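You operate a simulated robot arm through the tools that you are given. There is no shell and no other tool. Be economical: measure what you need, move in short steps, check, and stop when the job is done.

You run a simulated two-armed robot. Do the job below in one go: nothing can be reset, and whatever is moved stays where it is left.

## Task
Put the teal cone on the form on the top of the long table. Then take the short grey panel and leave it on the large white panel. Then put the test bag on the top of the wide white table away on the hole over the red plate. Then take the lid off the jar labelled "bobbins" on the top of the wide white table and lay it down there. Then open the second cabinet drawer, put the sample card from the top of the wide white table in the second drawer from the top of the green cabinet and shut the drawer again. Then put the short blue panel on the top of the wide white table away on the bed of the grey machine. Then take the orange packed bag on the top of the wide white table and put it away on the top of the small white table. Then fetch the green webbing roll and set it in the yellow crate. Then turn the grey machine stitch dial to 4 mm. Then press the white machine fast button two times. Then take the red riser and leave it on the yellow panel. Then take the folded orange canopy and put it on the shelf under the narrow pine table. Then take the blue cone and put it on the top of the bench. Keep to this order. Set down upright: teal cone, blue cone.

The check looks at the end state, three seconds after you hand in, the way a careful person would. Anything else that was tipped, shoved, dropped, spilled or broken makes it a failure. Lids that push on must go on centred and level and be pressed home; caps that screw on are set level and turned clockwise until they are tight.

## Robot
Two 7-joint arms with fingered hands on one trunk, on a base that drives. Base frame: it is fixed to the floor where the robot stands at the start and does not move with it; the origin is under the middle of the robot, x ahead of it, y to its left, z up. Lengths are in m, angles in rad, forces in N, time in s.
The left shoulder is at the start at [0.06, 0.138, 0.772], the right one opposite. With the tool pointing down near the work surface each hand reaches from about 0.38 to 0.92 m from the robot's upright axis, wherever it stands, measured 20 degrees to its own side. Places, roughly: bed of the grey machine (23x27 cm) [-0.2, 2.04, 0.78]; blue cone (6x6x12 cm) [-3, -2.7, 1]; cabinet drawer [-1.7, 2.1, 1.1]; folded orange canopy [-3.5, -2, 1]; form [-4.75, -2.75, 1]; green webbing roll (7x7x3 cm) [1.4, 2.2, 0.8]; grey machine stitch dial [0.3, 2.2, 1]; hole over the red plate (26x25 cm) [-5.04, -5.4, 0.84]; large white panel [-3.25, -2, 1]; orange packed bag [2, 1.5, 0.75]; pink jar, purple jar [2, 0.5, 0.75]; red riser (10x4x3 cm) [-3.5, -0.2, 0.9]; sample card [2, 0.75, 0.75]; second drawer of the green cabinet [-1.7, 2.2, 1.1]; shelf under the narrow pine table [-4.2, 0.2, 0.4]; short blue panel [1.75, 1, 0.75]; short grey panel [1.25, 0, 0.75]; teal cone (6x6x13 cm) [0.5, 0.1, 0.9]; test bag [1.75, 0.25, 0.75]; top of the bench [-2.5, -0.1, 0.9]; top of the small white table [-5.7, 0, 0.7]; white machine fast button [2, -0.6, 1.1]; yellow crate (41x25x11 cm) [-3, 2.3, 0.9]; yellow panel [-0.5, -2, 1]. Payload 4 kg a hand.
The tool frame of a hand sits at the grasp point between the pads (the TCP): z along the fingers, y along the line on which they close. The tips reach 0.036 m beyond it. The gripper opens to 0.12 m. The gripper's body begins 0.042 m behind the TCP. The gripper is a hand of 5 fingers: y runs from the thumb to the fingers, the wrist lies at [-0.015, -0.109, -0.2] in the tool frame, and closing takes about 1.5 s.
Orientation is that of the tool frame in the base frame, as a unit quaternion [w, x, y, z]. With the fingers straight down and the wrist toward the robot, the tool's x, y and z point along [0, 1, 0], [1, 0, 0] and [0, 0, -1] of the base frame.

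## Interface
- The arms move only by the tool jog_arm. It takes "left_moves", "right_moves" or both (then of equal length, played together; a hand with none holds still); each is one flat list of numbers, 7 for each row, row after row: the finger opening in m, from 0 to 0.12, then the shift along the base's x, y, z in m, then the turn, a rotation vector about the base's x, y, z in rad. In form: [fingers, x, y, z, ax, ay, az, fingers, x, y, z, ax, ay, az, ...]. A call has 1 to 10 rows; each row shifts and turns the commanded pose from where the row before left it. Each row takes 0.2 s and may step no farther than 0.05 m and 0.15 rad from the row before; otherwise, or with a gripper value out of range, the whole call is refused. Where a pose cannot be reached the arm comes as near as it can. A force on the tool above 40 N (or 10 N above the force at the start of the call, whichever is more), or a blocked arm, ends the call early, and 0.2 s more pass. The fingers move at their own pace (about 0.153 m/s each) and stop on an object; they squeeze with about 33 N. The grip force told is the motor's: it shows also when the fingers shut on nothing. Time passes only in rows, and 0.2 s behind the last, so rows that do not move let the fingers close. The reply holds the time, the measured pose of the TCP, the force on the tool along the base axes, the opening and the grip force, in the units named above and with some noise, with the torque about the TCP (base axes, N m) and any sound that the robot's microphone picked up.
- Cameras (640 x 400 px; columns grow to the right, rows downward): "scene" is now at [0.0466, 0.023, 1.4256]; the picture's right is [0.27, -0.96, 0.00], its down [-0.52, -0.14, -0.84] and it looks along [0.81, 0.23, -0.54] (base axes); focal length 268 px, centre (320, 200). "left" rides on the left gripper at [-0.069, -0.079, -0.131] in its tool frame; the picture's right is [-0.78, -0.29, 0.55], its down [0.55, -0.73, 0.40] and it looks along [0.29, 0.61, 0.74] (tool axes); focal length 222 px, centre (320, 200). "right" rides on the right gripper at [0.069, -0.079, -0.131] in its tool frame; the picture's right is [-0.78, 0.29, -0.55], its down [-0.55, -0.73, 0.40] and it looks along [-0.29, 0.61, 0.74] (tool axes); focal length 222 px, centre (320, 200). There is no depth. A picture from a camera that has moved, and an enlarged one, comes with that camera's place and axes in the base frame and with its lens. The place of the scene camera against the robot may be out by one fixed shift of up to 0.018 m in any direction.
- get_image(camera): a new picture of that camera. No time passes.
- lift_body(by): slides the trunk up (or, below 0, down) by that many m; the arms and the scene camera ride with it, the base frame stays. It gives what a move gives, with no picture.
- roll_base(legs): drives the robot by 1 to 6 legs, each [ahead, left, turn to the left] in m, m and rad, along the robot's own axes; the way and the turn of a leg run together, so that a leg with both is an arc; at most 1.5 m and 3.142 rad a leg. The arms and the cameras ride along, it lands a little off, and it stops where it bumps. It gives what a move gives.
- hand_shape(shape, hand): the hand has 5 fingers and takes this shape, open, in about a second: jaw (thumb against the fingers, like two jaws); tri (thumb and two fingers); tip (a fingertip pinch); poke (one finger out to press); point (the index stretched); flat (the hand flat); cup (the hand cupped); fist (a fist). The gripper value then closes the fingers along that shape, each until it touches; the sizes above hold for jaw. It gives what a move gives, with no picture.
- turn_head(pan, tilt): turns the head with the scene camera to pan (to the left, within 1.501 rad either way) and tilt (down, from -0.506 to 1.204), counted from straight ahead of the robot. It gives what a move gives.
- inspect(camera, box): a new picture of the part [left, top, right, bottom] of that camera's present view, enlarged. No time passes.
- close_job(): hands the job in; it is judged then, once.

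Work in short steps. Places have to be worked out from the pictures, the camera data and where the tool is seen: move nearer, look again, correct. Check each grasp and each placing, and mend what went wrong. You have 577 turns and 370 pictures in all, those below and enlarged ones among them. Open the grippers and draw the arms clear of the work before you hand the job in, unless the task says otherwise; then end with one line.

The tools are called after "Call:" by a JSON object that holds its "method" and its "body". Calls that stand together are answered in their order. jog_arm: Moves the arms, as the interface text tells. Its arguments: {"type":"object","properties":{"left_moves":{"type":"array"},"right_moves":{"type":"array"}},"required":[]} The other tools are called the same way: lift_body (by) slides the trunk up or down; hand_shape (shape, hand) gives the hand a shape; roll_base (legs) drives the base; turn_head (pan, tilt) turns the head that bears the scene camera; get_image (camera) takes a picture; inspect (camera, box) takes an enlarged picture of a part of a camera's view; close_job () hands the job in.

At the start:

```text
t: 0.0
left_eef_pos: [0.5216, 0.3832, 1.1475]
left_tcp_rot: [0.0, 0.707, 0.707, 0.0]
left_wrist_force: [-0.1, 0.6, 0.8]
left_ft_torque: [0.02, 0.0, 0.03]
left_gripper_width: 0.1199
left_finger_force: 0.0
left_shape: jaw
right_eef_pos: [0.5271, -0.062, 1.1109]
right_tcp_rot: [0.0, 0.708, 0.707, 0.0]
right_wrist_force: [-0.8, -0.2, -0.6]
right_ft_torque: [0.0, -0.01, 0.0]
right_gripper_width: 0.12
right_finger_force: 0.0
right_shape: jaw
trunk travel left (down, up): [-0.35, 0.24]
robot x, y, heading: [-0.0024, -0.0033, 0.002]
head pan, tilt: [0.271, 0.565]
```

scene: 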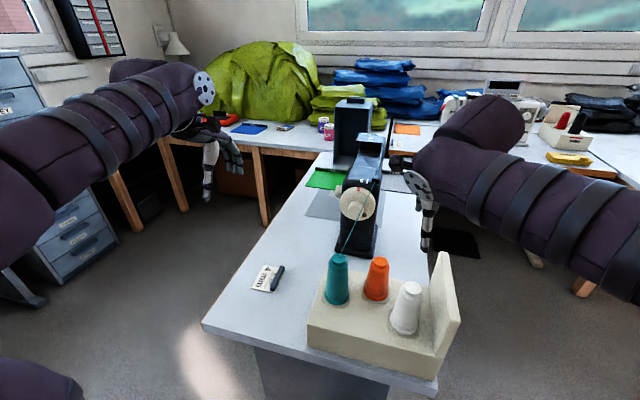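
right: 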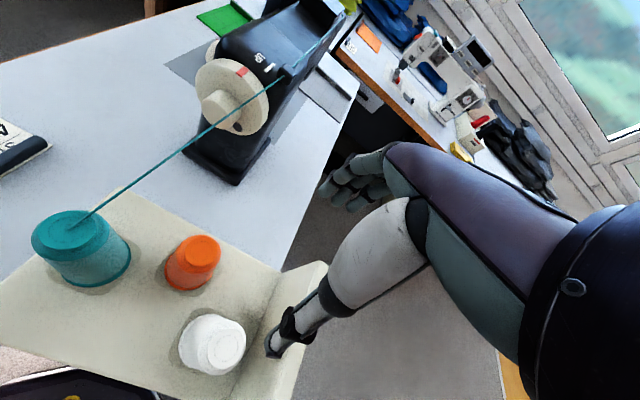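
left: 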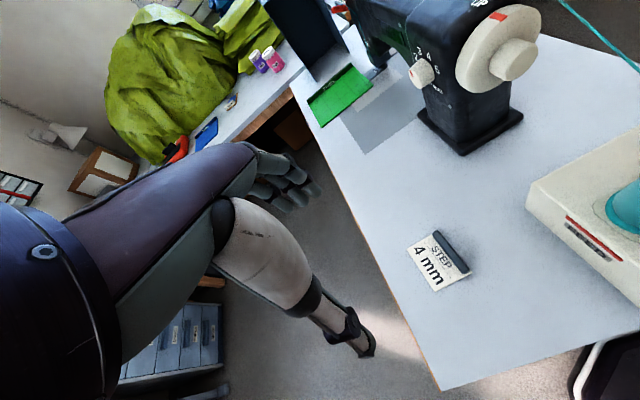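

I begin by surveying: the teal cone stands on the cream stand ahead, with thread to a black machine. I turn the head to look around the room.

Call:
{"method": "turn_head", "body": {"pan": 1.4, "tilt": 0.35}}

Call:
{"method": "get_image", "body": {"camera": "scene"}}

Call:
{"method": "turn_head", "body": {"pan": -1.4, "tilt": 0.35}}

Call:
{"method": "get_image", "body": {"camera": "scene"}}

Call:
{"method": "turn_head", "body": {"pan": 0, "tilt": 0.9}}

Call:
{"method": "get_image", "body": {"camera": "scene"}}

```text
t: 1.4
left_eef_pos: [0.5212, 0.3838, 1.1464]
left_tcp_rot: [0.0, 0.707, 0.707, 0.0]
left_wrist_force: [-0.4, 1.6, 0.5]
left_ft_torque: [0.0, 0.02, 0.03]
left_gripper_width: 0.1201
left_finger_force: 0.1
left_shape: jaw
right_eef_pos: [0.5278, -0.0616, 1.1114]
right_tcp_rot: [0.0, 0.707, 0.707, 0.0]
right_wrist_force: [0.0, 1.1, -0.8]
right_ft_torque: [0.02, 0.01, -0.05]
right_gripper_width: 0.1199
right_finger_force: 0.2
right_shape: jaw
trunk travel left (down, up): [-0.35, 0.24]
robot x, y, heading: [0.0002, 0.0001, 0.002]
head pan, tilt: [1.4, 0.351]
```

```text
366 pictures are left
camera scene: at [-0.0237, 0.0909, 1.4452], right [0.99, -0.17, 0.0], down [-0.06, -0.34, -0.94], along [0.16, 0.93, -0.34], focal length 268 px, centre (320, 200)
```

scene: 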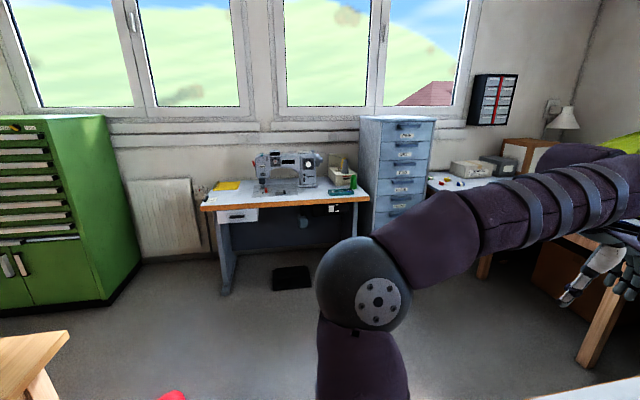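

```text
t: 3.8
left_eef_pos: [0.5206, 0.3839, 1.1463]
left_tcp_rot: [0.0, 0.708, 0.707, 0.001]
left_wrist_force: [1.9, 0.5, -0.1]
left_ft_torque: [0.0, 0.0, 0.0]
left_gripper_width: 0.1199
left_finger_force: 0.0
left_shape: jaw
right_eef_pos: [0.5275, -0.0627, 1.1109]
right_tcp_rot: [-0.001, 0.707, 0.707, 0.0]
right_wrist_force: [-0.4, 0.0, 0.1]
right_ft_torque: [0.01, 0.0, 0.0]
right_gripper_width: 0.1198
right_finger_force: 0.1
right_shape: jaw
trunk travel left (down, up): [-0.35, 0.24]
robot x, y, heading: [-0.0017, 0.0022, -0.003]
head pan, tilt: [-1.4, 0.351]
```

```text
365 pictures are left
camera scene: at [-0.0237, -0.0926, 1.4452], right [-0.99, -0.17, 0.0], down [-0.06, 0.34, -0.94], along [0.16, -0.93, -0.34], focal length 268 px, centre (320, 200)
```

scene: 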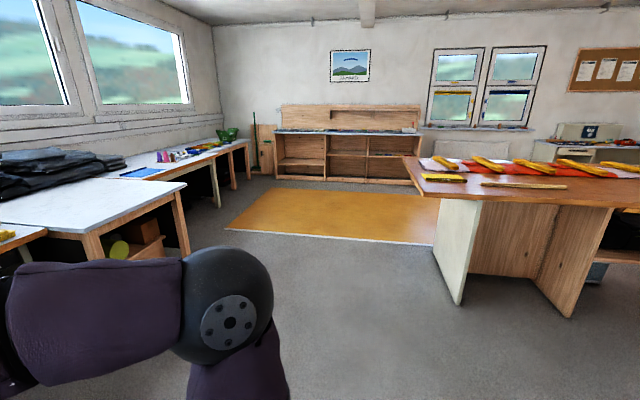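

```text
t: 5.3
left_eef_pos: [0.5201, 0.3829, 1.1455]
left_tcp_rot: [0.001, 0.708, 0.707, 0.0]
left_wrist_force: [-0.9, 0.0, 0.2]
left_ft_torque: [0.01, -0.02, 0.02]
left_gripper_width: 0.1195
left_finger_force: 0.0
left_shape: jaw
right_eef_pos: [0.5263, -0.0638, 1.1112]
right_tcp_rot: [0.001, 0.707, 0.707, 0.0]
right_wrist_force: [0.3, 0.4, -0.5]
right_ft_torque: [-0.01, 0.01, -0.01]
right_gripper_width: 0.1202
right_finger_force: 0.0
right_shape: jaw
trunk travel left (down, up): [-0.35, 0.24]
robot x, y, heading: [-0.0013, -0.0007, 0.004]
head pan, tilt: [0.0, 0.901]
```

```text
364 pictures are left
camera scene: at [0.0359, -0.0009, 1.3977], right [0.0, -1.0, 0.0], down [-0.78, 0.0, -0.62], along [0.62, 0.0, -0.78], focal length 268 px, centre (320, 200)
```

scene: 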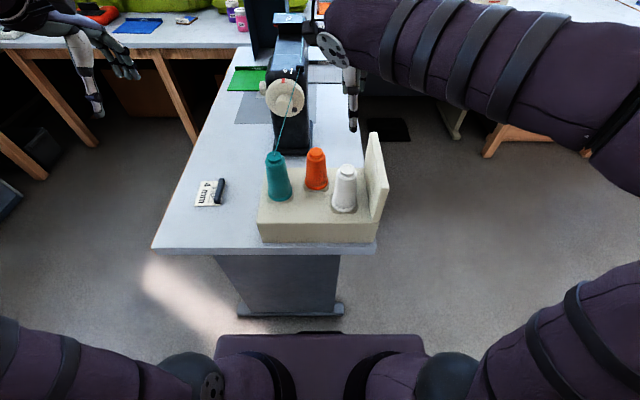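

The teal cone appears near (0.52, 0.107), top z about 0.96. I move the right hand out of the way and bring the left hand above the cone.

Call:
{"method": "jog_arm", "body": {"left_moves": [0.12, 0, -0.046, 0, 0, 0, 0, 0.12, 0, -0.046, 0, 0, 0, 0, 0.12, 0, -0.046, 0, 0, 0, 0, 0.12, 0, -0.046, 0, 0, 0, 0, 0.12, 0, -0.046, 0, 0, 0, 0, 0.12, 0, -0.046, 0, 0, 0, 0], "right_moves": [0.12, 0, -0.04, 0, 0, 0, 0, 0.12, 0, -0.04, 0, 0, 0, 0, 0.12, 0, -0.04, 0, 0, 0, 0, 0.12, 0, -0.04, 0, 0, 0, 0, 0.12, 0, -0.04, 0, 0, 0, 0, 0.12, 0, -0.04, 0, 0, 0, 0]}}

Call:
{"method": "get_image", "body": {"camera": "left"}}

Call:
{"method": "get_image", "body": {"camera": "scene"}}

```text
t: 6.8
left_eef_pos: [0.5218, 0.1047, 1.1487]
left_tcp_rot: [0.0, 0.707, 0.707, 0.0]
left_wrist_force: [-0.1, -0.2, -0.4]
left_ft_torque: [0.01, 0.0, 0.0]
left_gripper_width: 0.1201
left_finger_force: 0.1
left_shape: jaw
right_eef_pos: [0.5281, -0.3018, 1.1088]
right_tcp_rot: [0.0, 0.707, 0.707, 0.0]
right_wrist_force: [-0.1, -0.6, -0.9]
right_ft_torque: [-0.03, -0.01, -0.03]
right_gripper_width: 0.1198
right_finger_force: 0.1
right_shape: jaw
trunk travel left (down, up): [-0.35, 0.24]
robot x, y, heading: [-0.0037, -0.0015, 0.002]
head pan, tilt: [0.0, 0.901]
```

```text
363 pictures are left
camera left: at [0.4422, 0.0362, 1.2805], right [-0.29, -0.78, -0.55], down [-0.74, 0.55, -0.4], along [0.61, 0.29, -0.74], focal length 222 px, centre (320, 200)
```

left: 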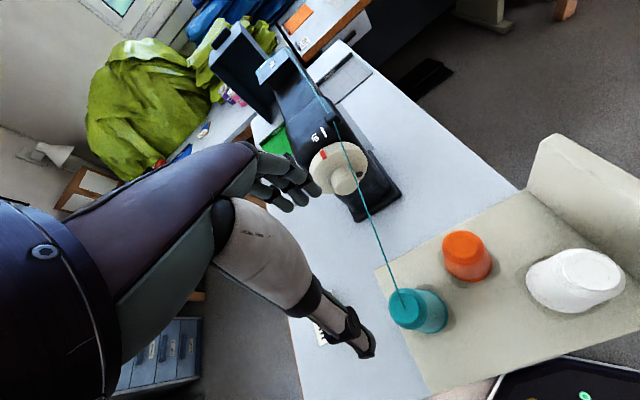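

```text
362 pictures are left
camera scene: at [0.0361, -0.0017, 1.3976], right [0.0, -1.0, 0.0], down [-0.78, 0.0, -0.62], along [0.62, 0.0, -0.78], focal length 268 px, centre (320, 200)
```

scene: 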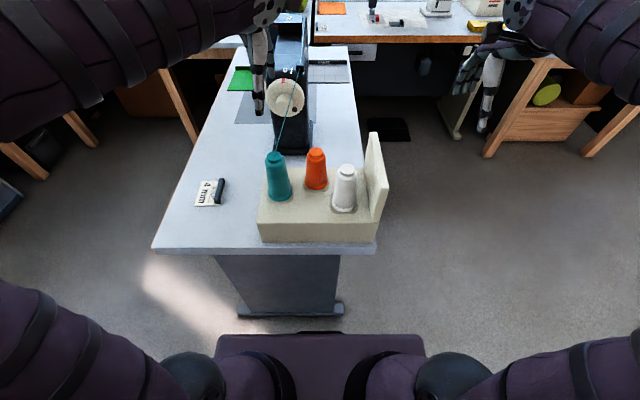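

The wrist camera puts the cone near x 0.483, y 0.105, with top height still uncertain (0.96–1.0). I shift back and lower a bit, then look again to triangulate.

Call:
{"method": "jog_arm", "body": {"left_moves": [0.12, -0.037, 0, 0, 0, 0, 0, 0.12, 0, 0, -0.035, 0, 0, 0, 0.12, 0, 0, -0.035, 0, 0, 0]}}

Call:
{"method": "get_image", "body": {"camera": "left"}}

Call:
{"method": "inspect", "body": {"camera": "scene", "box": [220, 60, 380, 260]}}

```text
t: 7.5
left_eef_pos: [0.4816, 0.1085, 1.0795]
left_tcp_rot: [0.0, 0.707, 0.707, 0.0]
left_wrist_force: [0.3, 1.5, 0.0]
left_ft_torque: [0.02, 0.0, -0.01]
left_gripper_width: 0.1198
left_finger_force: 0.0
left_shape: jaw
right_eef_pos: [0.5296, -0.3019, 1.1091]
right_tcp_rot: [0.0, 0.707, 0.708, 0.0]
right_wrist_force: [0.3, 0.2, 0.1]
right_ft_torque: [0.03, 0.01, 0.01]
right_gripper_width: 0.1199
right_finger_force: 0.0
right_shape: jaw
trunk travel left (down, up): [-0.35, 0.24]
robot x, y, heading: [-0.0024, -0.0029, -0.002]
head pan, tilt: [0.0, 0.901]
```

```text
361 pictures are left
camera left: at [0.4017, 0.04, 1.2102], right [-0.29, -0.79, -0.55], down [-0.74, 0.55, -0.4], along [0.61, 0.29, -0.74], focal length 222 px, centre (320, 200)
```

left: 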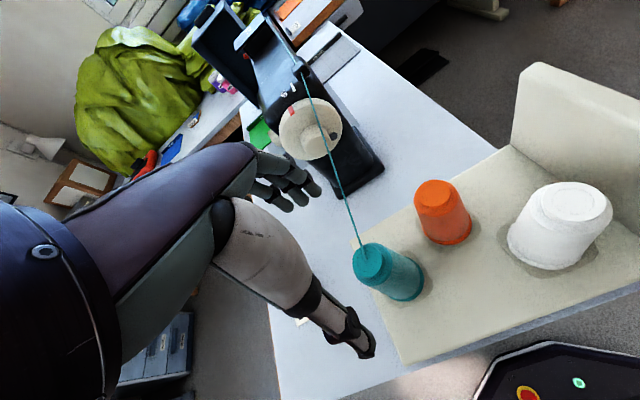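

```text
2.00 times, centred on (300, 160) of scene
camera zoom: at [0.0361, -0.0008, 1.3977], right [0.0, -1.0, 0.0], down [-0.78, 0.0, -0.62], along [0.62, 0.0, -0.78], focal length 536 px, centre (360, 280)
```

zoom: 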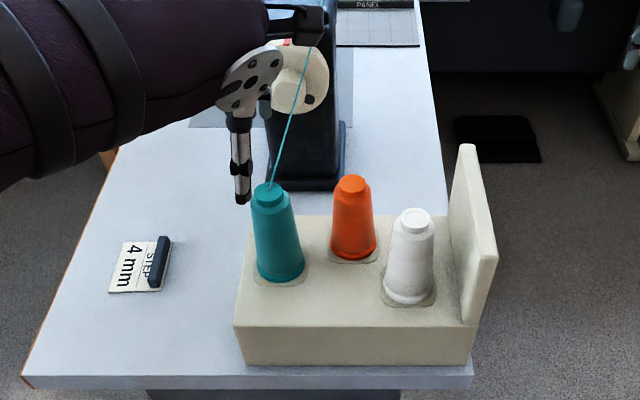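

Triangulated: cone axis at (0.482, 0.103), top z about 0.98. I descend until TCP z about 0.94.

Call:
{"method": "jog_arm", "body": {"left_moves": [0.12, 0, -0.005, -0.035, 0, 0, 0, 0.12, 0, 0, -0.035, 0, 0, 0, 0.12, 0, 0, -0.035, 0, 0, 0, 0.12, 0, 0, -0.035, 0, 0, 0]}}

Call:
{"method": "inspect", "body": {"camera": "scene", "box": [220, 60, 380, 260]}}

Call:
{"method": "get_image", "body": {"camera": "left"}}

```text
t: 8.6
left_eef_pos: [0.484, 0.1022, 0.9362]
left_tcp_rot: [-0.001, 0.707, 0.707, 0.0]
left_wrist_force: [0.4, 0.0, 1.4]
left_ft_torque: [0.03, 0.02, -0.04]
left_gripper_width: 0.1197
left_finger_force: 0.0
left_shape: jaw
right_eef_pos: [0.5287, -0.3022, 1.11]
right_tcp_rot: [-0.001, 0.707, 0.707, 0.0]
right_wrist_force: [0.0, 1.4, -0.3]
right_ft_torque: [-0.03, 0.05, -0.01]
right_gripper_width: 0.1198
right_finger_force: 0.1
right_shape: jaw
trunk travel left (down, up): [-0.35, 0.24]
robot x, y, heading: [0.0014, 0.0005, 0.002]
head pan, tilt: [0.0, 0.901]
```

```text
2.00 times, centred on (300, 160) of scene
camera zoom: at [0.036, -0.0009, 1.3977], right [0.0, -1.0, 0.0], down [-0.78, 0.0, -0.62], along [0.62, 0.0, -0.78], focal length 536 px, centre (360, 280)
```

zoom: 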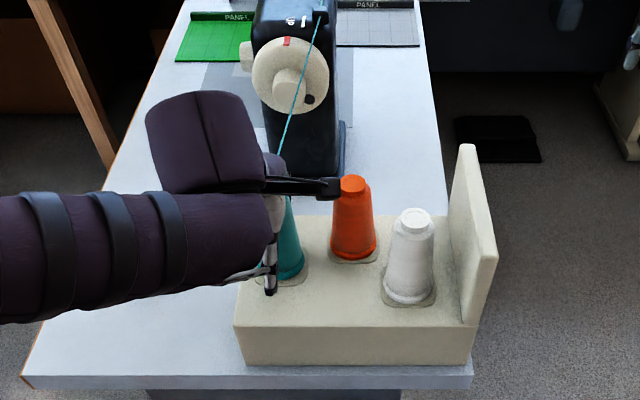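

```text
358 pictures are left
camera left: at [0.403, 0.0334, 1.0675], right [-0.29, -0.79, -0.55], down [-0.73, 0.55, -0.4], along [0.61, 0.29, -0.74], focal length 222 px, centre (320, 200)
```

left: 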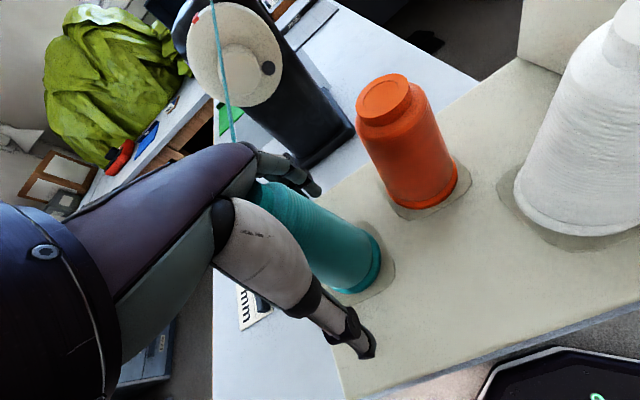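

The cone sits between thumb and fingers, so I close the hand.

Call:
{"method": "jog_arm", "body": {"left_moves": [0.02, 0, 0.003, 0, 0, 0, 0, 0.02, 0, 0, 0, 0, 0, 0, 0.0, 0, 0, 0, 0, 0, 0, 0.0, 0, 0, 0, 0, 0, 0, 0.0, 0, 0, 0, 0, 0, 0, 0.0, 0, 0, 0, 0, 0, 0, 0.0, 0, 0, 0, 0, 0, 0, 0.0, 0, 0, 0, 0, 0, 0]}}

Call:
{"method": "get_image", "body": {"camera": "left"}}

```text
t: 10.3
left_eef_pos: [0.4827, 0.1045, 0.936]
left_tcp_rot: [-0.001, 0.707, 0.707, 0.0]
left_wrist_force: [-0.2, -0.1, 0.6]
left_ft_torque: [-0.04, -0.02, 0.0]
left_gripper_width: 0.0466
left_finger_force: 32.7
left_shape: jaw
right_eef_pos: [0.5292, -0.3006, 1.1101]
right_tcp_rot: [0.0, 0.707, 0.707, 0.001]
right_wrist_force: [-0.7, 0.4, 0.0]
right_ft_torque: [0.01, -0.01, 0.04]
right_gripper_width: 0.1195
right_finger_force: 0.1
right_shape: jaw
trunk travel left (down, up): [-0.35, 0.24]
robot x, y, heading: [0.0017, -0.0018, 0.004]
head pan, tilt: [0.0, 0.901]
```

```text
357 pictures are left
camera left: at [0.4032, 0.0361, 1.0679], right [-0.29, -0.78, -0.55], down [-0.73, 0.55, -0.4], along [0.61, 0.29, -0.74], focal length 222 px, centre (320, 200)
```

left: 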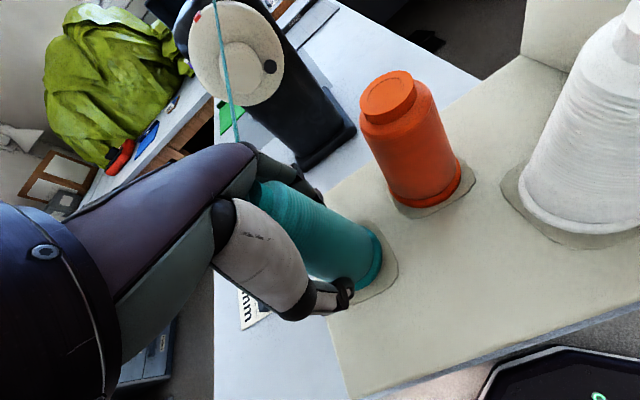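

Gripped at 4.7 cm width. Lift straight up, clear of any peg.

Call:
{"method": "jog_arm", "body": {"left_moves": [0.0, 0, 0, 0.02, 0, 0, 0, 0.0, 0, 0, 0.03, 0, 0, 0, 0.0, 0, 0, 0.04, 0, 0, 0, 0.0, 0, 0, 0.04, 0, 0, 0, 0.0, 0, 0, 0.04, 0, 0, 0, 0.0, 0, 0, 0.04, 0, 0, 0]}}

Call:
{"method": "get_image", "body": {"camera": "left"}}

Call:
{"method": "get_image", "body": {"camera": "scene"}}

```text
t: 11.8
left_eef_pos: [0.4848, 0.1058, 1.1466]
left_tcp_rot: [-0.001, 0.707, 0.707, 0.0]
left_wrist_force: [-0.3, 0.2, -1.8]
left_ft_torque: [0.02, -0.01, 0.0]
left_gripper_width: 0.0465
left_finger_force: 32.7
left_shape: jaw
right_eef_pos: [0.5292, -0.3005, 1.1088]
right_tcp_rot: [0.001, 0.707, 0.707, 0.001]
right_wrist_force: [0.3, -0.1, -0.4]
right_ft_torque: [0.0, 0.01, 0.0]
right_gripper_width: 0.1196
right_finger_force: 0.0
right_shape: jaw
trunk travel left (down, up): [-0.35, 0.24]
robot x, y, heading: [-0.0019, 0.0013, -0.002]
head pan, tilt: [0.0, 0.901]
```

```text
356 pictures are left
camera left: at [0.404, 0.0375, 1.2779], right [-0.29, -0.78, -0.55], down [-0.74, 0.55, -0.4], along [0.61, 0.29, -0.74], focal length 222 px, centre (320, 200)
```

left: 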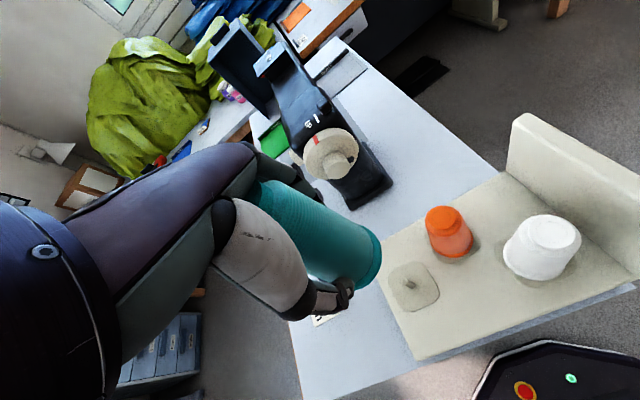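

```text
355 pictures are left
camera scene: at [0.0359, -0.001, 1.3976], right [0.0, -1.0, 0.0], down [-0.78, 0.0, -0.62], along [0.62, 0.0, -0.78], focal length 268 px, centre (320, 200)
```

scene: 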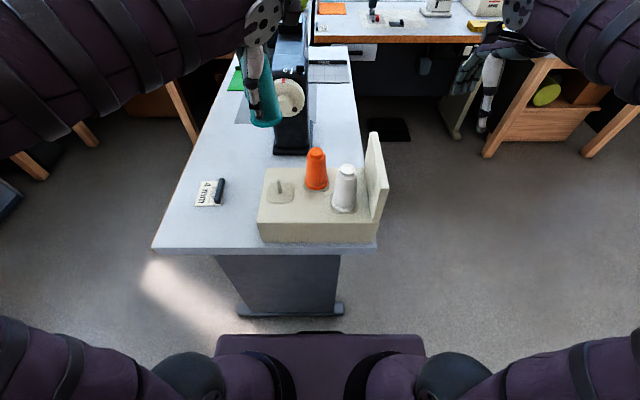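

The cone is held and the thread came free; the peg stays on the stand. I turn the base right 90° (hands are above everything nearby) and look at the room toward the long table.

Call:
{"method": "roll_base", "body": {"legs": [[-0.1, 0, 0], [0, 0, -1.571]]}}

Call:
{"method": "turn_head", "body": {"pan": -0.9, "tilt": 0.35}}

Call:
{"method": "get_image", "body": {"camera": "scene"}}

Call:
{"method": "turn_head", "body": {"pan": 0, "tilt": 0.3}}

Call:
{"method": "get_image", "body": {"camera": "scene"}}

```text
t: 16.8
left_eef_pos: [-0.0051, -0.4852, 1.1467]
left_tcp_rot: [0.0, 1.0, -0.009, 0.0]
left_wrist_force: [0.4, -0.4, -1.7]
left_ft_torque: [-0.01, 0.0, -0.01]
left_gripper_width: 0.0461
left_finger_force: 32.6
left_shape: jaw
right_eef_pos: [-0.4127, -0.5227, 1.1098]
right_tcp_rot: [-0.001, 1.0, -0.009, 0.0]
right_wrist_force: [0.1, 0.4, 0.6]
right_ft_torque: [0.0, 0.0, 0.02]
right_gripper_width: 0.1195
right_finger_force: 0.0
right_shape: jaw
trunk travel left (down, up): [-0.35, 0.24]
robot x, y, heading: [-0.1044, -0.0005, -1.588]
head pan, tilt: [0.0, 0.901]
```

```text
t: 18.0
left_eef_pos: [-0.0041, -0.4846, 1.1461]
left_tcp_rot: [-0.001, 1.0, -0.009, -0.001]
left_wrist_force: [0.1, 0.0, -1.6]
left_ft_torque: [0.03, -0.01, 0.03]
left_gripper_width: 0.0462
left_finger_force: 32.4
left_shape: jaw
right_eef_pos: [-0.4117, -0.5233, 1.1101]
right_tcp_rot: [0.0, 1.0, -0.008, -0.001]
right_wrist_force: [0.4, -0.1, -0.3]
right_ft_torque: [-0.02, 0.02, -0.01]
right_gripper_width: 0.1196
right_finger_force: 0.2
right_shape: jaw
trunk travel left (down, up): [-0.35, 0.24]
robot x, y, heading: [-0.0988, 0.0009, -1.587]
head pan, tilt: [-0.901, 0.351]
```

```text
354 pictures are left
camera scene: at [-0.1852, -0.0276, 1.4451], right [-0.61, 0.79, 0.0], down [0.27, 0.21, -0.94], along [-0.75, -0.57, -0.34], focal length 268 px, centre (320, 200)
```

scene: 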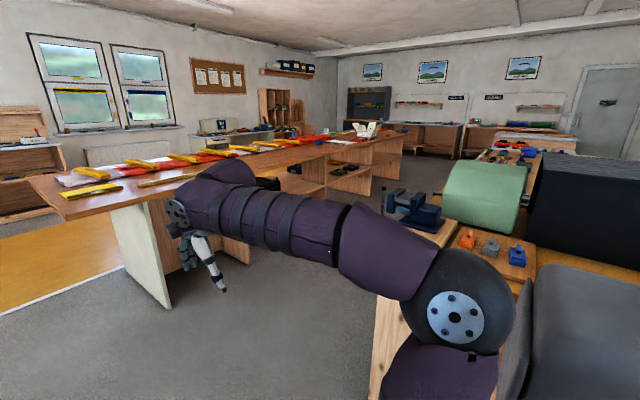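

```text
t: 19.2
left_eef_pos: [-0.0048, -0.4862, 1.1458]
left_tcp_rot: [0.0, 1.0, -0.009, 0.0]
left_wrist_force: [0.0, -0.1, -2.4]
left_ft_torque: [-0.01, 0.0, 0.0]
left_gripper_width: 0.046
left_finger_force: 33.1
left_shape: jaw
right_eef_pos: [-0.4114, -0.5231, 1.1086]
right_tcp_rot: [0.0, 1.0, -0.008, -0.001]
right_wrist_force: [-0.6, 1.2, 0.4]
right_ft_torque: [0.01, -0.01, 0.02]
right_gripper_width: 0.1199
right_finger_force: 0.1
right_shape: jaw
trunk travel left (down, up): [-0.35, 0.24]
robot x, y, heading: [-0.1017, 0.0005, -1.586]
head pan, tilt: [0.0, 0.3]
```

```text
353 pictures are left
camera scene: at [-0.1129, -0.0643, 1.4499], right [-1.0, 0.02, 0.0], down [0.01, 0.3, -0.96], along [-0.02, -0.96, -0.3], focal length 268 px, centre (320, 200)
```

scene: 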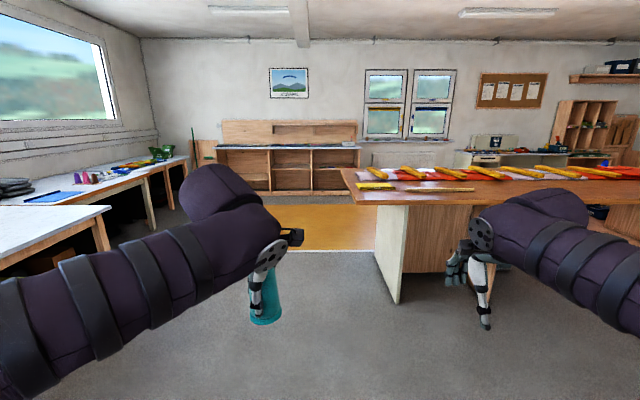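

The corridor runs between the bench (front about y −0.3) and the long table (edge about y −1.75). I drive into it at y≈−1.0 and turn to face along −x.

Call:
{"method": "roll_base", "body": {"legs": [[0.95, 0, 0], [0, 0, -1.555], [1.5, 0, 0], [1.0, 0, 0]]}}

Call:
{"method": "turn_head", "body": {"pan": 0.5, "tilt": 0.35}}

Call:
{"method": "get_image", "body": {"camera": "scene"}}

Call:
{"method": "turn_head", "body": {"pan": -0.5, "tilt": 0.35}}

Call:
{"method": "get_image", "body": {"camera": "scene"}}

```text
t: 39.8
left_eef_pos: [-3.1335, -1.0856, 1.1464]
left_tcp_rot: [-0.001, 0.709, -0.706, 0.0]
left_wrist_force: [0.2, 0.8, -2.6]
left_ft_torque: [0.02, 0.0, 0.0]
left_gripper_width: 0.0457
left_finger_force: 33.4
left_shape: jaw
right_eef_pos: [-3.1788, -0.6804, 1.1095]
right_tcp_rot: [0.0, 0.708, -0.706, 0.0]
right_wrist_force: [0.2, -0.1, 0.6]
right_ft_torque: [-0.03, -0.02, 0.01]
right_gripper_width: 0.1199
right_finger_force: 0.0
right_shape: jaw
trunk travel left (down, up): [-0.35, 0.24]
robot x, y, heading: [-2.6473, -0.9804, -3.135]
head pan, tilt: [0.0, 0.3]
```

```text
t: 40.7
left_eef_pos: [-3.1324, -1.0855, 1.147]
left_tcp_rot: [0.0, 0.708, -0.706, -0.001]
left_wrist_force: [-0.6, 0.0, -2.1]
left_ft_torque: [0.03, 0.0, 0.0]
left_gripper_width: 0.046
left_finger_force: 33.0
left_shape: jaw
right_eef_pos: [-3.1776, -0.6798, 1.1094]
right_tcp_rot: [0.0, 0.709, -0.705, -0.001]
right_wrist_force: [-0.4, -0.7, -0.1]
right_ft_torque: [-0.02, 0.03, 0.0]
right_gripper_width: 0.1197
right_finger_force: 0.0
right_shape: jaw
trunk travel left (down, up): [-0.35, 0.24]
robot x, y, heading: [-2.6488, -0.9844, -3.14]
head pan, tilt: [0.499, 0.351]
```

```text
352 pictures are left
camera scene: at [-2.7102, -1.0245, 1.4452], right [-0.48, 0.88, 0.0], down [0.3, 0.17, -0.94], along [-0.82, -0.45, -0.34], focal length 268 px, centre (320, 200)
```

scene: 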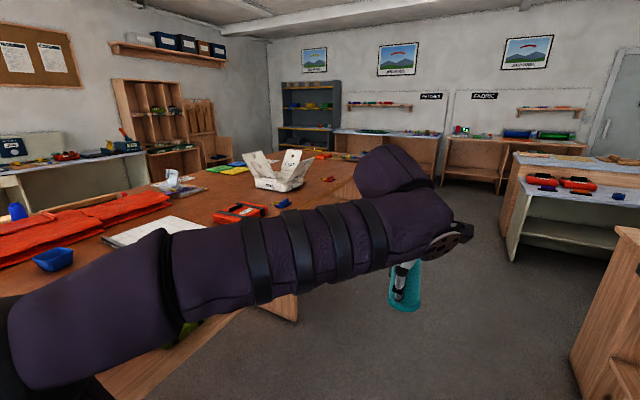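

```text
t: 42.0
left_eef_pos: [-3.1338, -1.0867, 1.1459]
left_tcp_rot: [0.0, 0.708, -0.706, 0.0]
left_wrist_force: [0.5, 1.0, -1.3]
left_ft_torque: [0.01, -0.01, 0.02]
left_gripper_width: 0.0457
left_finger_force: 33.1
left_shape: jaw
right_eef_pos: [-3.1795, -0.6795, 1.1093]
right_tcp_rot: [-0.001, 0.708, -0.706, 0.0]
right_wrist_force: [0.2, 0.3, -0.5]
right_ft_torque: [-0.02, -0.02, -0.04]
right_gripper_width: 0.1199
right_finger_force: 0.1
right_shape: jaw
trunk travel left (down, up): [-0.35, 0.24]
robot x, y, heading: [-2.6527, -0.9803, -3.137]
head pan, tilt: [-0.499, 0.351]
```

```text
351 pictures are left
camera scene: at [-2.7104, -0.9355, 1.4452], right [0.48, 0.88, 0.0], down [0.3, -0.16, -0.94], along [-0.83, 0.45, -0.34], focal length 268 px, centre (320, 200)
```

scene: 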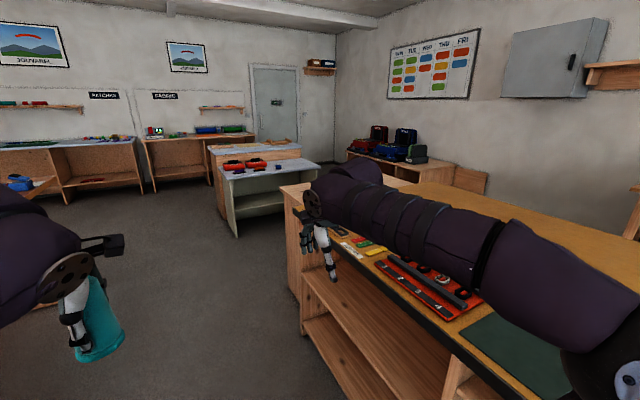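

I look closer at the far end of the long table to identify the form and the panels.

Call:
{"method": "turn_head", "body": {"pan": 0.7, "tilt": 0.35}}

Call:
{"method": "inspect", "body": {"camera": "scene", "box": [200, 100, 440, 250]}}

Call:
{"method": "inspect", "body": {"camera": "scene", "box": [0, 130, 300, 320]}}

```text
t: 43.4
left_eef_pos: [-3.1329, -1.0861, 1.1471]
left_tcp_rot: [0.0, 0.708, -0.706, -0.001]
left_wrist_force: [-0.5, 0.0, -2.6]
left_ft_torque: [-0.01, -0.03, 0.03]
left_gripper_width: 0.0458
left_finger_force: 33.3
left_shape: jaw
right_eef_pos: [-3.1784, -0.6769, 1.109]
right_tcp_rot: [0.0, 0.708, -0.706, 0.0]
right_wrist_force: [-0.9, -0.6, -0.3]
right_ft_torque: [-0.01, 0.01, -0.01]
right_gripper_width: 0.1197
right_finger_force: 0.1
right_shape: jaw
trunk travel left (down, up): [-0.35, 0.24]
robot x, y, heading: [-2.6491, -0.9808, -3.14]
head pan, tilt: [0.7, 0.351]
```

```text
2.67 times, centred on (320, 175) of scene
camera zoom: at [-2.6996, -1.0399, 1.4452], right [-0.65, 0.76, 0.0], down [0.26, 0.22, -0.94], along [-0.72, -0.61, -0.34], focal length 715 px, centre (320, 267)
```

zoom: 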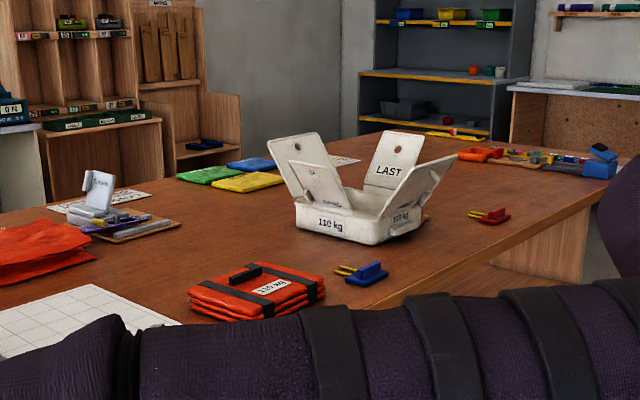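

```text
2.11 times, centred on (150, 225) of scene
camera zoom: at [-2.6996, -1.0399, 1.4452], right [-0.65, 0.76, 0.0], down [0.26, 0.22, -0.94], along [-0.72, -0.61, -0.34], focal length 565 px, centre (678, 147)
```

zoom: 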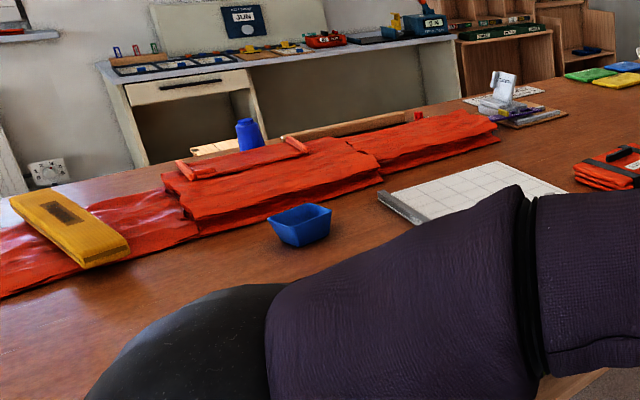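

The white paper behind the "LAST" box matches the form at about (−4.8, −2.7). I drive on to the end of the table and look.

Call:
{"method": "roll_base", "body": {"legs": [[1.5, 0, 0], [0.9, 0, 0]]}}

Call:
{"method": "turn_head", "body": {"pan": 1.2, "tilt": 0.45}}

Call:
{"method": "get_image", "body": {"camera": "scene"}}

Call:
{"method": "turn_head", "body": {"pan": 0, "tilt": 0.45}}

Call:
{"method": "get_image", "body": {"camera": "scene"}}

```text
t: 55.0
left_eef_pos: [-5.4981, -1.0617, 1.1468]
left_tcp_rot: [0.0, -0.704, 0.711, 0.0]
left_wrist_force: [0.9, 0.1, -2.2]
left_ft_torque: [-0.04, -0.02, 0.01]
left_gripper_width: 0.0457
left_finger_force: 32.6
left_shape: jaw
right_eef_pos: [-5.5387, -0.6542, 1.1093]
right_tcp_rot: [0.001, -0.705, 0.709, 0.0]
right_wrist_force: [0.4, 0.0, 0.5]
right_ft_torque: [0.01, 0.02, 0.03]
right_gripper_width: 0.1197
right_finger_force: 0.0
right_shape: jaw
trunk travel left (down, up): [-0.35, 0.24]
robot x, y, heading: [-5.0119, -0.9598, 3.131]
head pan, tilt: [0.7, 0.351]
```

```text
t: 55.9
left_eef_pos: [-5.4973, -1.0626, 1.1469]
left_tcp_rot: [0.0, -0.704, 0.711, 0.0]
left_wrist_force: [0.2, 0.3, -1.0]
left_ft_torque: [0.02, 0.02, -0.01]
left_gripper_width: 0.0457
left_finger_force: 32.9
left_shape: jaw
right_eef_pos: [-5.5374, -0.6548, 1.1094]
right_tcp_rot: [0.0, -0.705, 0.709, 0.0]
right_wrist_force: [0.3, 0.2, -0.1]
right_ft_torque: [-0.01, 0.02, -0.04]
right_gripper_width: 0.1197
right_finger_force: 0.1
right_shape: jaw
trunk travel left (down, up): [-0.35, 0.24]
robot x, y, heading: [-5.0147, -0.9616, 3.131]
head pan, tilt: [1.201, 0.45]
```

```text
348 pictures are left
camera scene: at [-5.026, -1.0467, 1.436], right [-0.93, 0.37, 0.0], down [0.16, 0.4, -0.9], along [-0.33, -0.84, -0.44], focal length 268 px, centre (320, 200)
```

scene: 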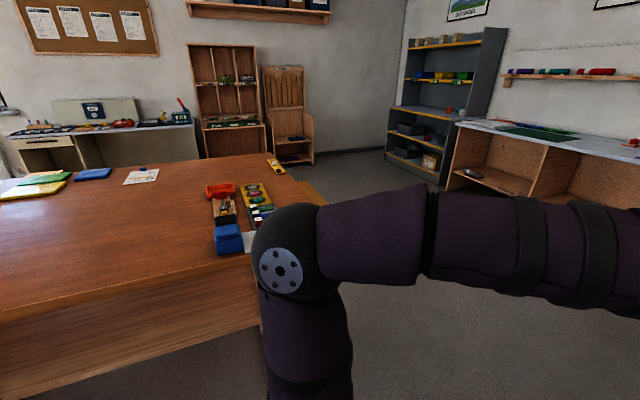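

```text
t: 57.3
left_eef_pos: [-5.4985, -1.0618, 1.146]
left_tcp_rot: [0.0, -0.704, 0.71, 0.0]
left_wrist_force: [0.2, 0.4, -1.7]
left_ft_torque: [0.0, -0.03, 0.01]
left_gripper_width: 0.0456
left_finger_force: 33.2
left_shape: jaw
right_eef_pos: [-5.5397, -0.6548, 1.1095]
right_tcp_rot: [0.0, -0.704, 0.71, 0.0]
right_wrist_force: [-0.3, 0.1, 0.9]
right_ft_torque: [-0.04, -0.03, 0.0]
right_gripper_width: 0.1197
right_finger_force: 0.0
right_shape: jaw
trunk travel left (down, up): [-0.35, 0.24]
robot x, y, heading: [-5.0079, -0.9591, 3.133]
head pan, tilt: [0.0, 0.45]
```

```text
347 pictures are left
camera scene: at [-5.0839, -0.9606, 1.436], right [0.01, 1.0, 0.0], down [0.44, 0.0, -0.9], along [-0.9, 0.01, -0.44], focal length 268 px, centre (320, 200)
```

scene: 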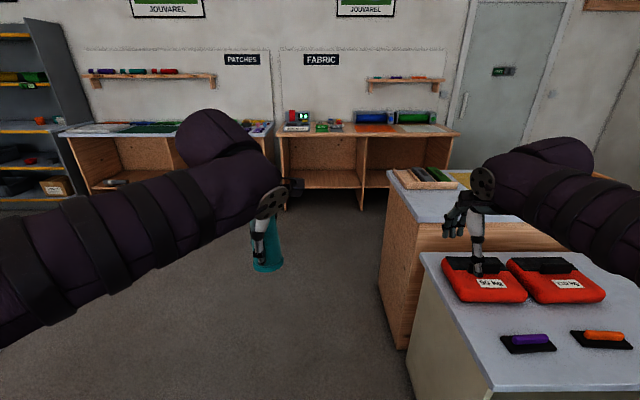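

The form is the paper at about (−4.63, −2.7), near the table's far edge (y≈−2.85), with open floor behind. I go round the table's end to stand behind it.

Call:
{"method": "roll_base", "body": {"legs": [[1.1, 0, 0.01], [0, 0, 1.571], [1.5, 0, 0], [0.98, 0, 0], [0, 0, 1.571], [1.4, 0, 0]]}}

Call:
{"method": "turn_head", "body": {"pan": 1.2, "tilt": 0.6}}

Call:
{"method": "get_image", "body": {"camera": "scene"}}

```text
t: 89.1
left_eef_pos: [-4.093, -3.2215, 1.1479]
left_tcp_rot: [0.0, 0.693, 0.721, 0.0]
left_wrist_force: [0.1, -0.2, -2.2]
left_ft_torque: [0.02, 0.02, 0.0]
left_gripper_width: 0.0451
left_finger_force: 32.8
left_shape: jaw
right_eef_pos: [-4.0325, -3.6244, 1.1091]
right_tcp_rot: [-0.001, 0.692, 0.722, -0.001]
right_wrist_force: [-0.3, 1.5, -0.2]
right_ft_torque: [0.0, 0.0, -0.04]
right_gripper_width: 0.1196
right_finger_force: 0.0
right_shape: jaw
trunk travel left (down, up): [-0.35, 0.24]
robot x, y, heading: [-4.5679, -3.3456, 0.042]
head pan, tilt: [0.0, 0.45]
```

```text
t: 90.5
left_eef_pos: [-4.0921, -3.22, 1.1458]
left_tcp_rot: [0.0, 0.693, 0.721, 0.0]
left_wrist_force: [0.8, 0.6, -2.0]
left_ft_torque: [0.0, 0.02, 0.0]
left_gripper_width: 0.0452
left_finger_force: 33.2
left_shape: jaw
right_eef_pos: [-4.0319, -3.6252, 1.1083]
right_tcp_rot: [0.001, 0.693, 0.721, 0.0]
right_wrist_force: [0.5, -0.3, 0.3]
right_ft_torque: [0.01, 0.02, 0.02]
right_gripper_width: 0.1197
right_finger_force: 0.0
right_shape: jaw
trunk travel left (down, up): [-0.35, 0.24]
robot x, y, heading: [-4.5738, -3.3437, 0.04]
head pan, tilt: [1.201, 0.6]
```

```text
346 pictures are left
camera scene: at [-4.5837, -3.2639, 1.4224], right [0.95, -0.32, 0.0], down [-0.18, -0.53, -0.83], along [0.27, 0.78, -0.56], focal length 268 px, centre (320, 200)
```

scene: 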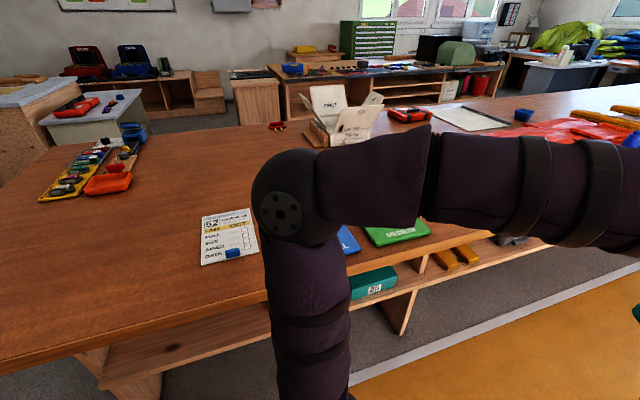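

The form (order sheet with a small blue pencil on it) is at about (−4.64, −2.63). I turn to face the table.

Call:
{"method": "roll_base", "body": {"legs": [[0, 0, 1.531]]}}

Call:
{"method": "turn_head", "body": {"pan": 0.1, "tilt": 0.75}}

Call:
{"method": "get_image", "body": {"camera": "scene"}}

Call:
{"method": "get_image", "body": {"camera": "left"}}

```text
t: 94.6
left_eef_pos: [-4.6815, -2.8625, 1.1468]
left_tcp_rot: [0.0, -0.004, 1.0, 0.0]
left_wrist_force: [0.4, 0.2, -1.9]
left_ft_torque: [0.02, -0.01, 0.02]
left_gripper_width: 0.045
left_finger_force: 33.3
left_shape: jaw
right_eef_pos: [-4.2759, -2.8133, 1.1092]
right_tcp_rot: [0.001, -0.004, 1.0, 0.0]
right_wrist_force: [0.3, 0.6, 0.6]
right_ft_torque: [-0.02, -0.02, -0.01]
right_gripper_width: 0.1197
right_finger_force: 0.0
right_shape: jaw
trunk travel left (down, up): [-0.35, 0.24]
robot x, y, heading: [-4.5739, -3.3454, 1.579]
head pan, tilt: [1.201, 0.6]
```

```text
t: 96.0
left_eef_pos: [-4.6819, -2.8608, 1.1452]
left_tcp_rot: [-0.001, -0.003, 1.0, 0.0]
left_wrist_force: [0.2, -0.4, -0.7]
left_ft_torque: [-0.01, -0.01, 0.04]
left_gripper_width: 0.0448
left_finger_force: 32.9
left_shape: jaw
right_eef_pos: [-4.2763, -2.8147, 1.1095]
right_tcp_rot: [0.0, -0.004, 1.0, 0.0]
right_wrist_force: [0.2, -0.5, -1.1]
right_ft_torque: [-0.04, 0.02, -0.01]
right_gripper_width: 0.1194
right_finger_force: 0.0
right_shape: jaw
trunk travel left (down, up): [-0.35, 0.24]
robot x, y, heading: [-4.5701, -3.3442, 1.581]
head pan, tilt: [0.099, 0.75]
```

```text
345 pictures are left
camera scene: at [-4.5913, -3.2937, 1.4095], right [0.99, 0.11, 0.0], down [0.07, -0.68, -0.73], along [-0.08, 0.73, -0.68], focal length 268 px, centre (320, 200)
```

scene: 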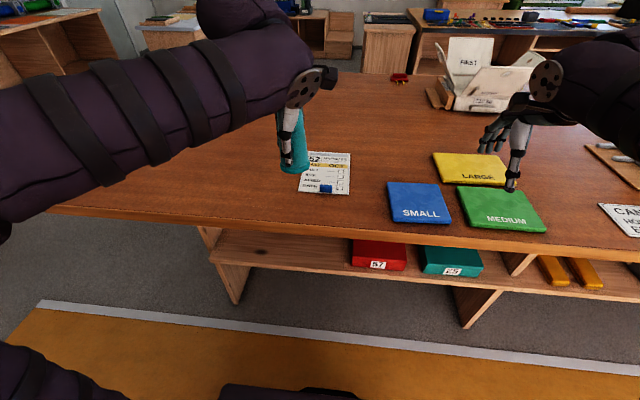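

```text
344 pictures are left
camera left: at [-4.6137, -2.939, 1.2776], right [0.79, -0.29, -0.55], down [-0.54, -0.74, -0.4], along [-0.29, 0.61, -0.74], focal length 222 px, centre (320, 200)
```

left: 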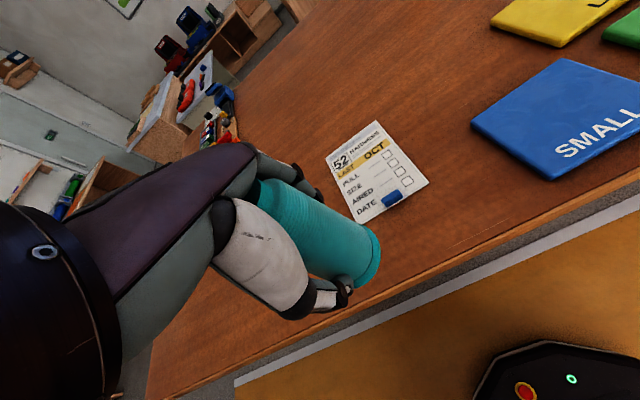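

The form spans about x −4.69…−4.57, y −2.76…−2.585 at z≈0.95, with the blue bit at its near edge. I move the cone above its centre (−4.63, −2.66) and lower partway.

Call:
{"method": "jog_arm", "body": {"left_moves": [0.0, 0.013, 0.04, 0, 0, 0, 0, 0.0, 0.013, 0.04, 0, 0, 0, 0, 0.0, 0.013, 0.04, 0, 0, 0, 0, 0.0, 0.013, 0.04, 0, 0, 0, 0, 0.0, 0, 0.04, 0, 0, 0, 0, 0.0, 0, 0, -0.03, 0, 0, 0, 0.0, 0, 0, -0.03, 0, 0, 0]}}

Call:
{"method": "get_image", "body": {"camera": "left"}}

Call:
{"method": "inspect", "body": {"camera": "scene", "box": [220, 50, 420, 230]}}

```text
t: 97.5
left_eef_pos: [-4.631, -2.6599, 1.0889]
left_tcp_rot: [0.0, -0.004, 1.0, 0.0]
left_wrist_force: [0.2, 0.1, -1.2]
left_ft_torque: [-0.01, -0.01, 0.02]
left_gripper_width: 0.0448
left_finger_force: 33.1
left_shape: jaw
right_eef_pos: [-4.2753, -2.8141, 1.1093]
right_tcp_rot: [-0.001, -0.004, 1.0, 0.0]
right_wrist_force: [0.5, 0.1, 0.9]
right_ft_torque: [-0.01, -0.01, -0.01]
right_gripper_width: 0.1199
right_finger_force: 0.0
right_shape: jaw
trunk travel left (down, up): [-0.35, 0.24]
robot x, y, heading: [-4.5748, -3.343, 1.576]
head pan, tilt: [0.099, 0.75]
```

```text
343 pictures are left
camera left: at [-4.5624, -2.7374, 1.221], right [0.79, -0.29, -0.55], down [-0.54, -0.74, -0.4], along [-0.29, 0.61, -0.74], focal length 222 px, centre (320, 200)
```

left: 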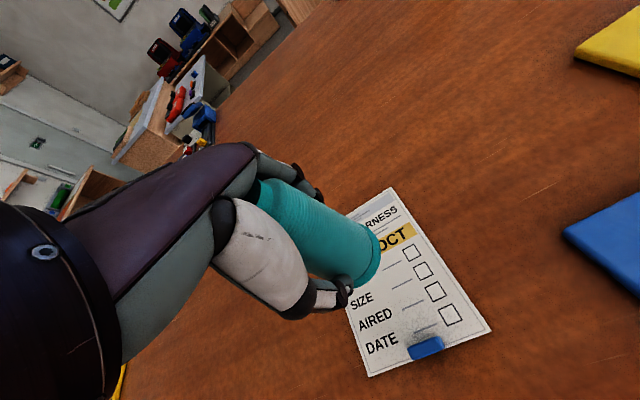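

```text
2.22 times, centred on (320, 140) of scene
camera zoom: at [-4.5912, -3.2934, 1.4095], right [0.99, 0.11, 0.0], down [0.07, -0.68, -0.73], along [-0.08, 0.73, -0.68], focal length 596 px, centre (320, 333)
```

zoom: 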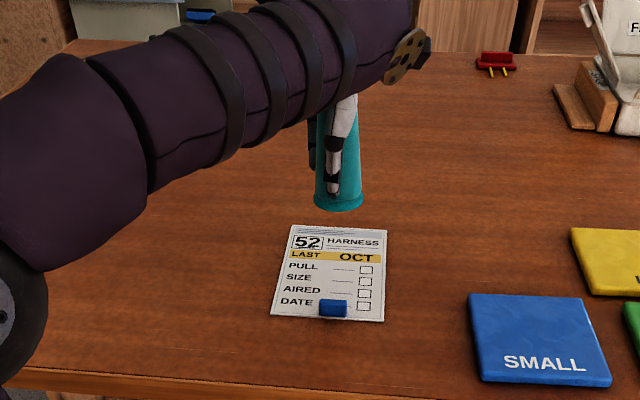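

The cone is above the form's centre (form z≈0.93). I lower in small steps until contact.

Call:
{"method": "jog_arm", "body": {"left_moves": [0.0, 0, 0, -0.02, 0, 0, 0, 0.0, 0, 0, -0.02, 0, 0, 0, 0.0, 0, 0, -0.01, 0, 0, 0, 0.0, 0, 0, -0.007, 0, 0, 0, 0.0, 0, 0, -0.005, 0, 0, 0]}}

Call:
{"method": "get_image", "body": {"camera": "left"}}

```text
t: 98.8
left_eef_pos: [-4.6304, -2.6625, 1.0239]
left_tcp_rot: [0.0, -0.003, 1.0, -0.001]
left_wrist_force: [0.6, -0.1, -2.3]
left_ft_torque: [0.01, -0.02, 0.02]
left_gripper_width: 0.0448
left_finger_force: 32.9
left_shape: jaw
right_eef_pos: [-4.2757, -2.8142, 1.1102]
right_tcp_rot: [0.0, -0.003, 1.0, 0.001]
right_wrist_force: [0.1, 0.0, -0.7]
right_ft_torque: [0.01, -0.02, 0.02]
right_gripper_width: 0.1195
right_finger_force: 0.0
right_shape: jaw
trunk travel left (down, up): [-0.35, 0.24]
robot x, y, heading: [-4.572, -3.3452, 1.578]
head pan, tilt: [0.099, 0.75]
```

```text
341 pictures are left
camera left: at [-4.5614, -2.7392, 1.1561], right [0.79, -0.29, -0.55], down [-0.54, -0.74, -0.4], along [-0.29, 0.61, -0.74], focal length 222 px, centre (320, 200)
```

left: 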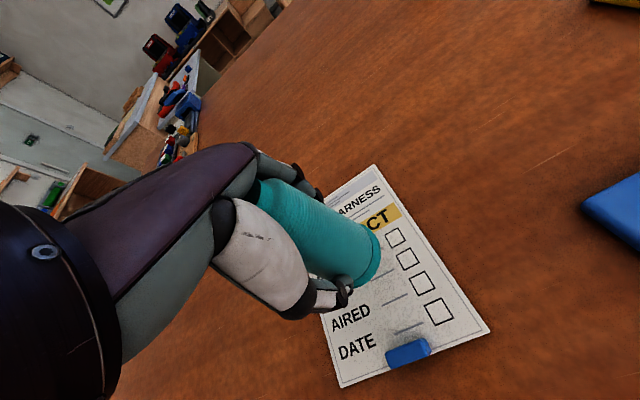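

No contact yet (force unchanged). I continue in 5 mm steps.

Call:
{"method": "jog_arm", "body": {"left_moves": [0.0, 0, 0, -0.005, 0, 0, 0, 0.0, 0, 0, -0.005, 0, 0, 0, 0.0, 0, 0, -0.004, 0, 0, 0]}}

Call:
{"method": "jog_arm", "body": {"left_moves": [0.0, 0, 0, -0.004, 0, 0, 0, 0.0, 0, 0, -0.004, 0, 0, 0]}}

Call:
{"method": "get_image", "body": {"camera": "left"}}

```text
t: 99.5
left_eef_pos: [-4.6306, -2.661, 1.0099]
left_tcp_rot: [-0.001, -0.004, 1.0, 0.0]
left_wrist_force: [-0.2, 0.1, -1.7]
left_ft_torque: [0.03, -0.01, 0.02]
left_gripper_width: 0.0449
left_finger_force: 32.9
left_shape: jaw
right_eef_pos: [-4.2764, -2.815, 1.109]
right_tcp_rot: [0.0, -0.004, 1.0, 0.0]
right_wrist_force: [-0.6, -0.1, 0.2]
right_ft_torque: [-0.01, 0.0, -0.03]
right_gripper_width: 0.12
right_finger_force: 0.0
right_shape: jaw
trunk travel left (down, up): [-0.35, 0.24]
robot x, y, heading: [-4.5755, -3.3456, 1.573]
head pan, tilt: [0.099, 0.75]
```

```text
t: 100.2
left_eef_pos: [-4.6311, -2.6617, 1.0028]
left_tcp_rot: [0.0, -0.003, 1.0, 0.0]
left_wrist_force: [0.1, 0.4, -1.1]
left_ft_torque: [0.0, 0.02, 0.01]
left_gripper_width: 0.0447
left_finger_force: 33.1
left_shape: jaw
right_eef_pos: [-4.2752, -2.8137, 1.1094]
right_tcp_rot: [0.0, -0.003, 1.0, 0.0]
right_wrist_force: [-0.4, 0.0, -0.5]
right_ft_torque: [-0.01, 0.01, -0.01]
right_gripper_width: 0.1195
right_finger_force: 0.0
right_shape: jaw
trunk travel left (down, up): [-0.35, 0.24]
robot x, y, heading: [-4.574, -3.3468, 1.579]
head pan, tilt: [0.099, 0.75]
```

```text
340 pictures are left
camera left: at [-4.5617, -2.7388, 1.1342], right [0.79, -0.29, -0.55], down [-0.54, -0.74, -0.4], along [-0.29, 0.61, -0.74], focal length 222 px, centre (320, 200)
```

left: 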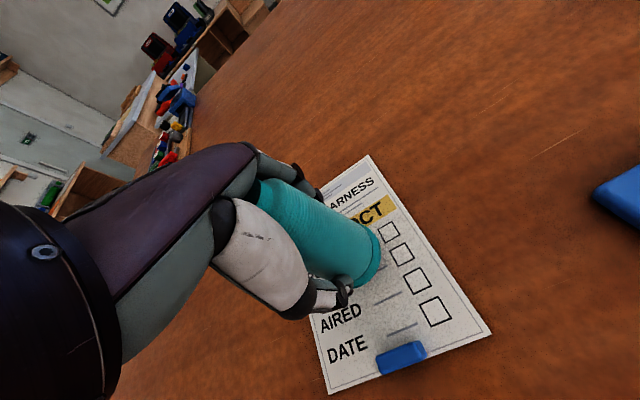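

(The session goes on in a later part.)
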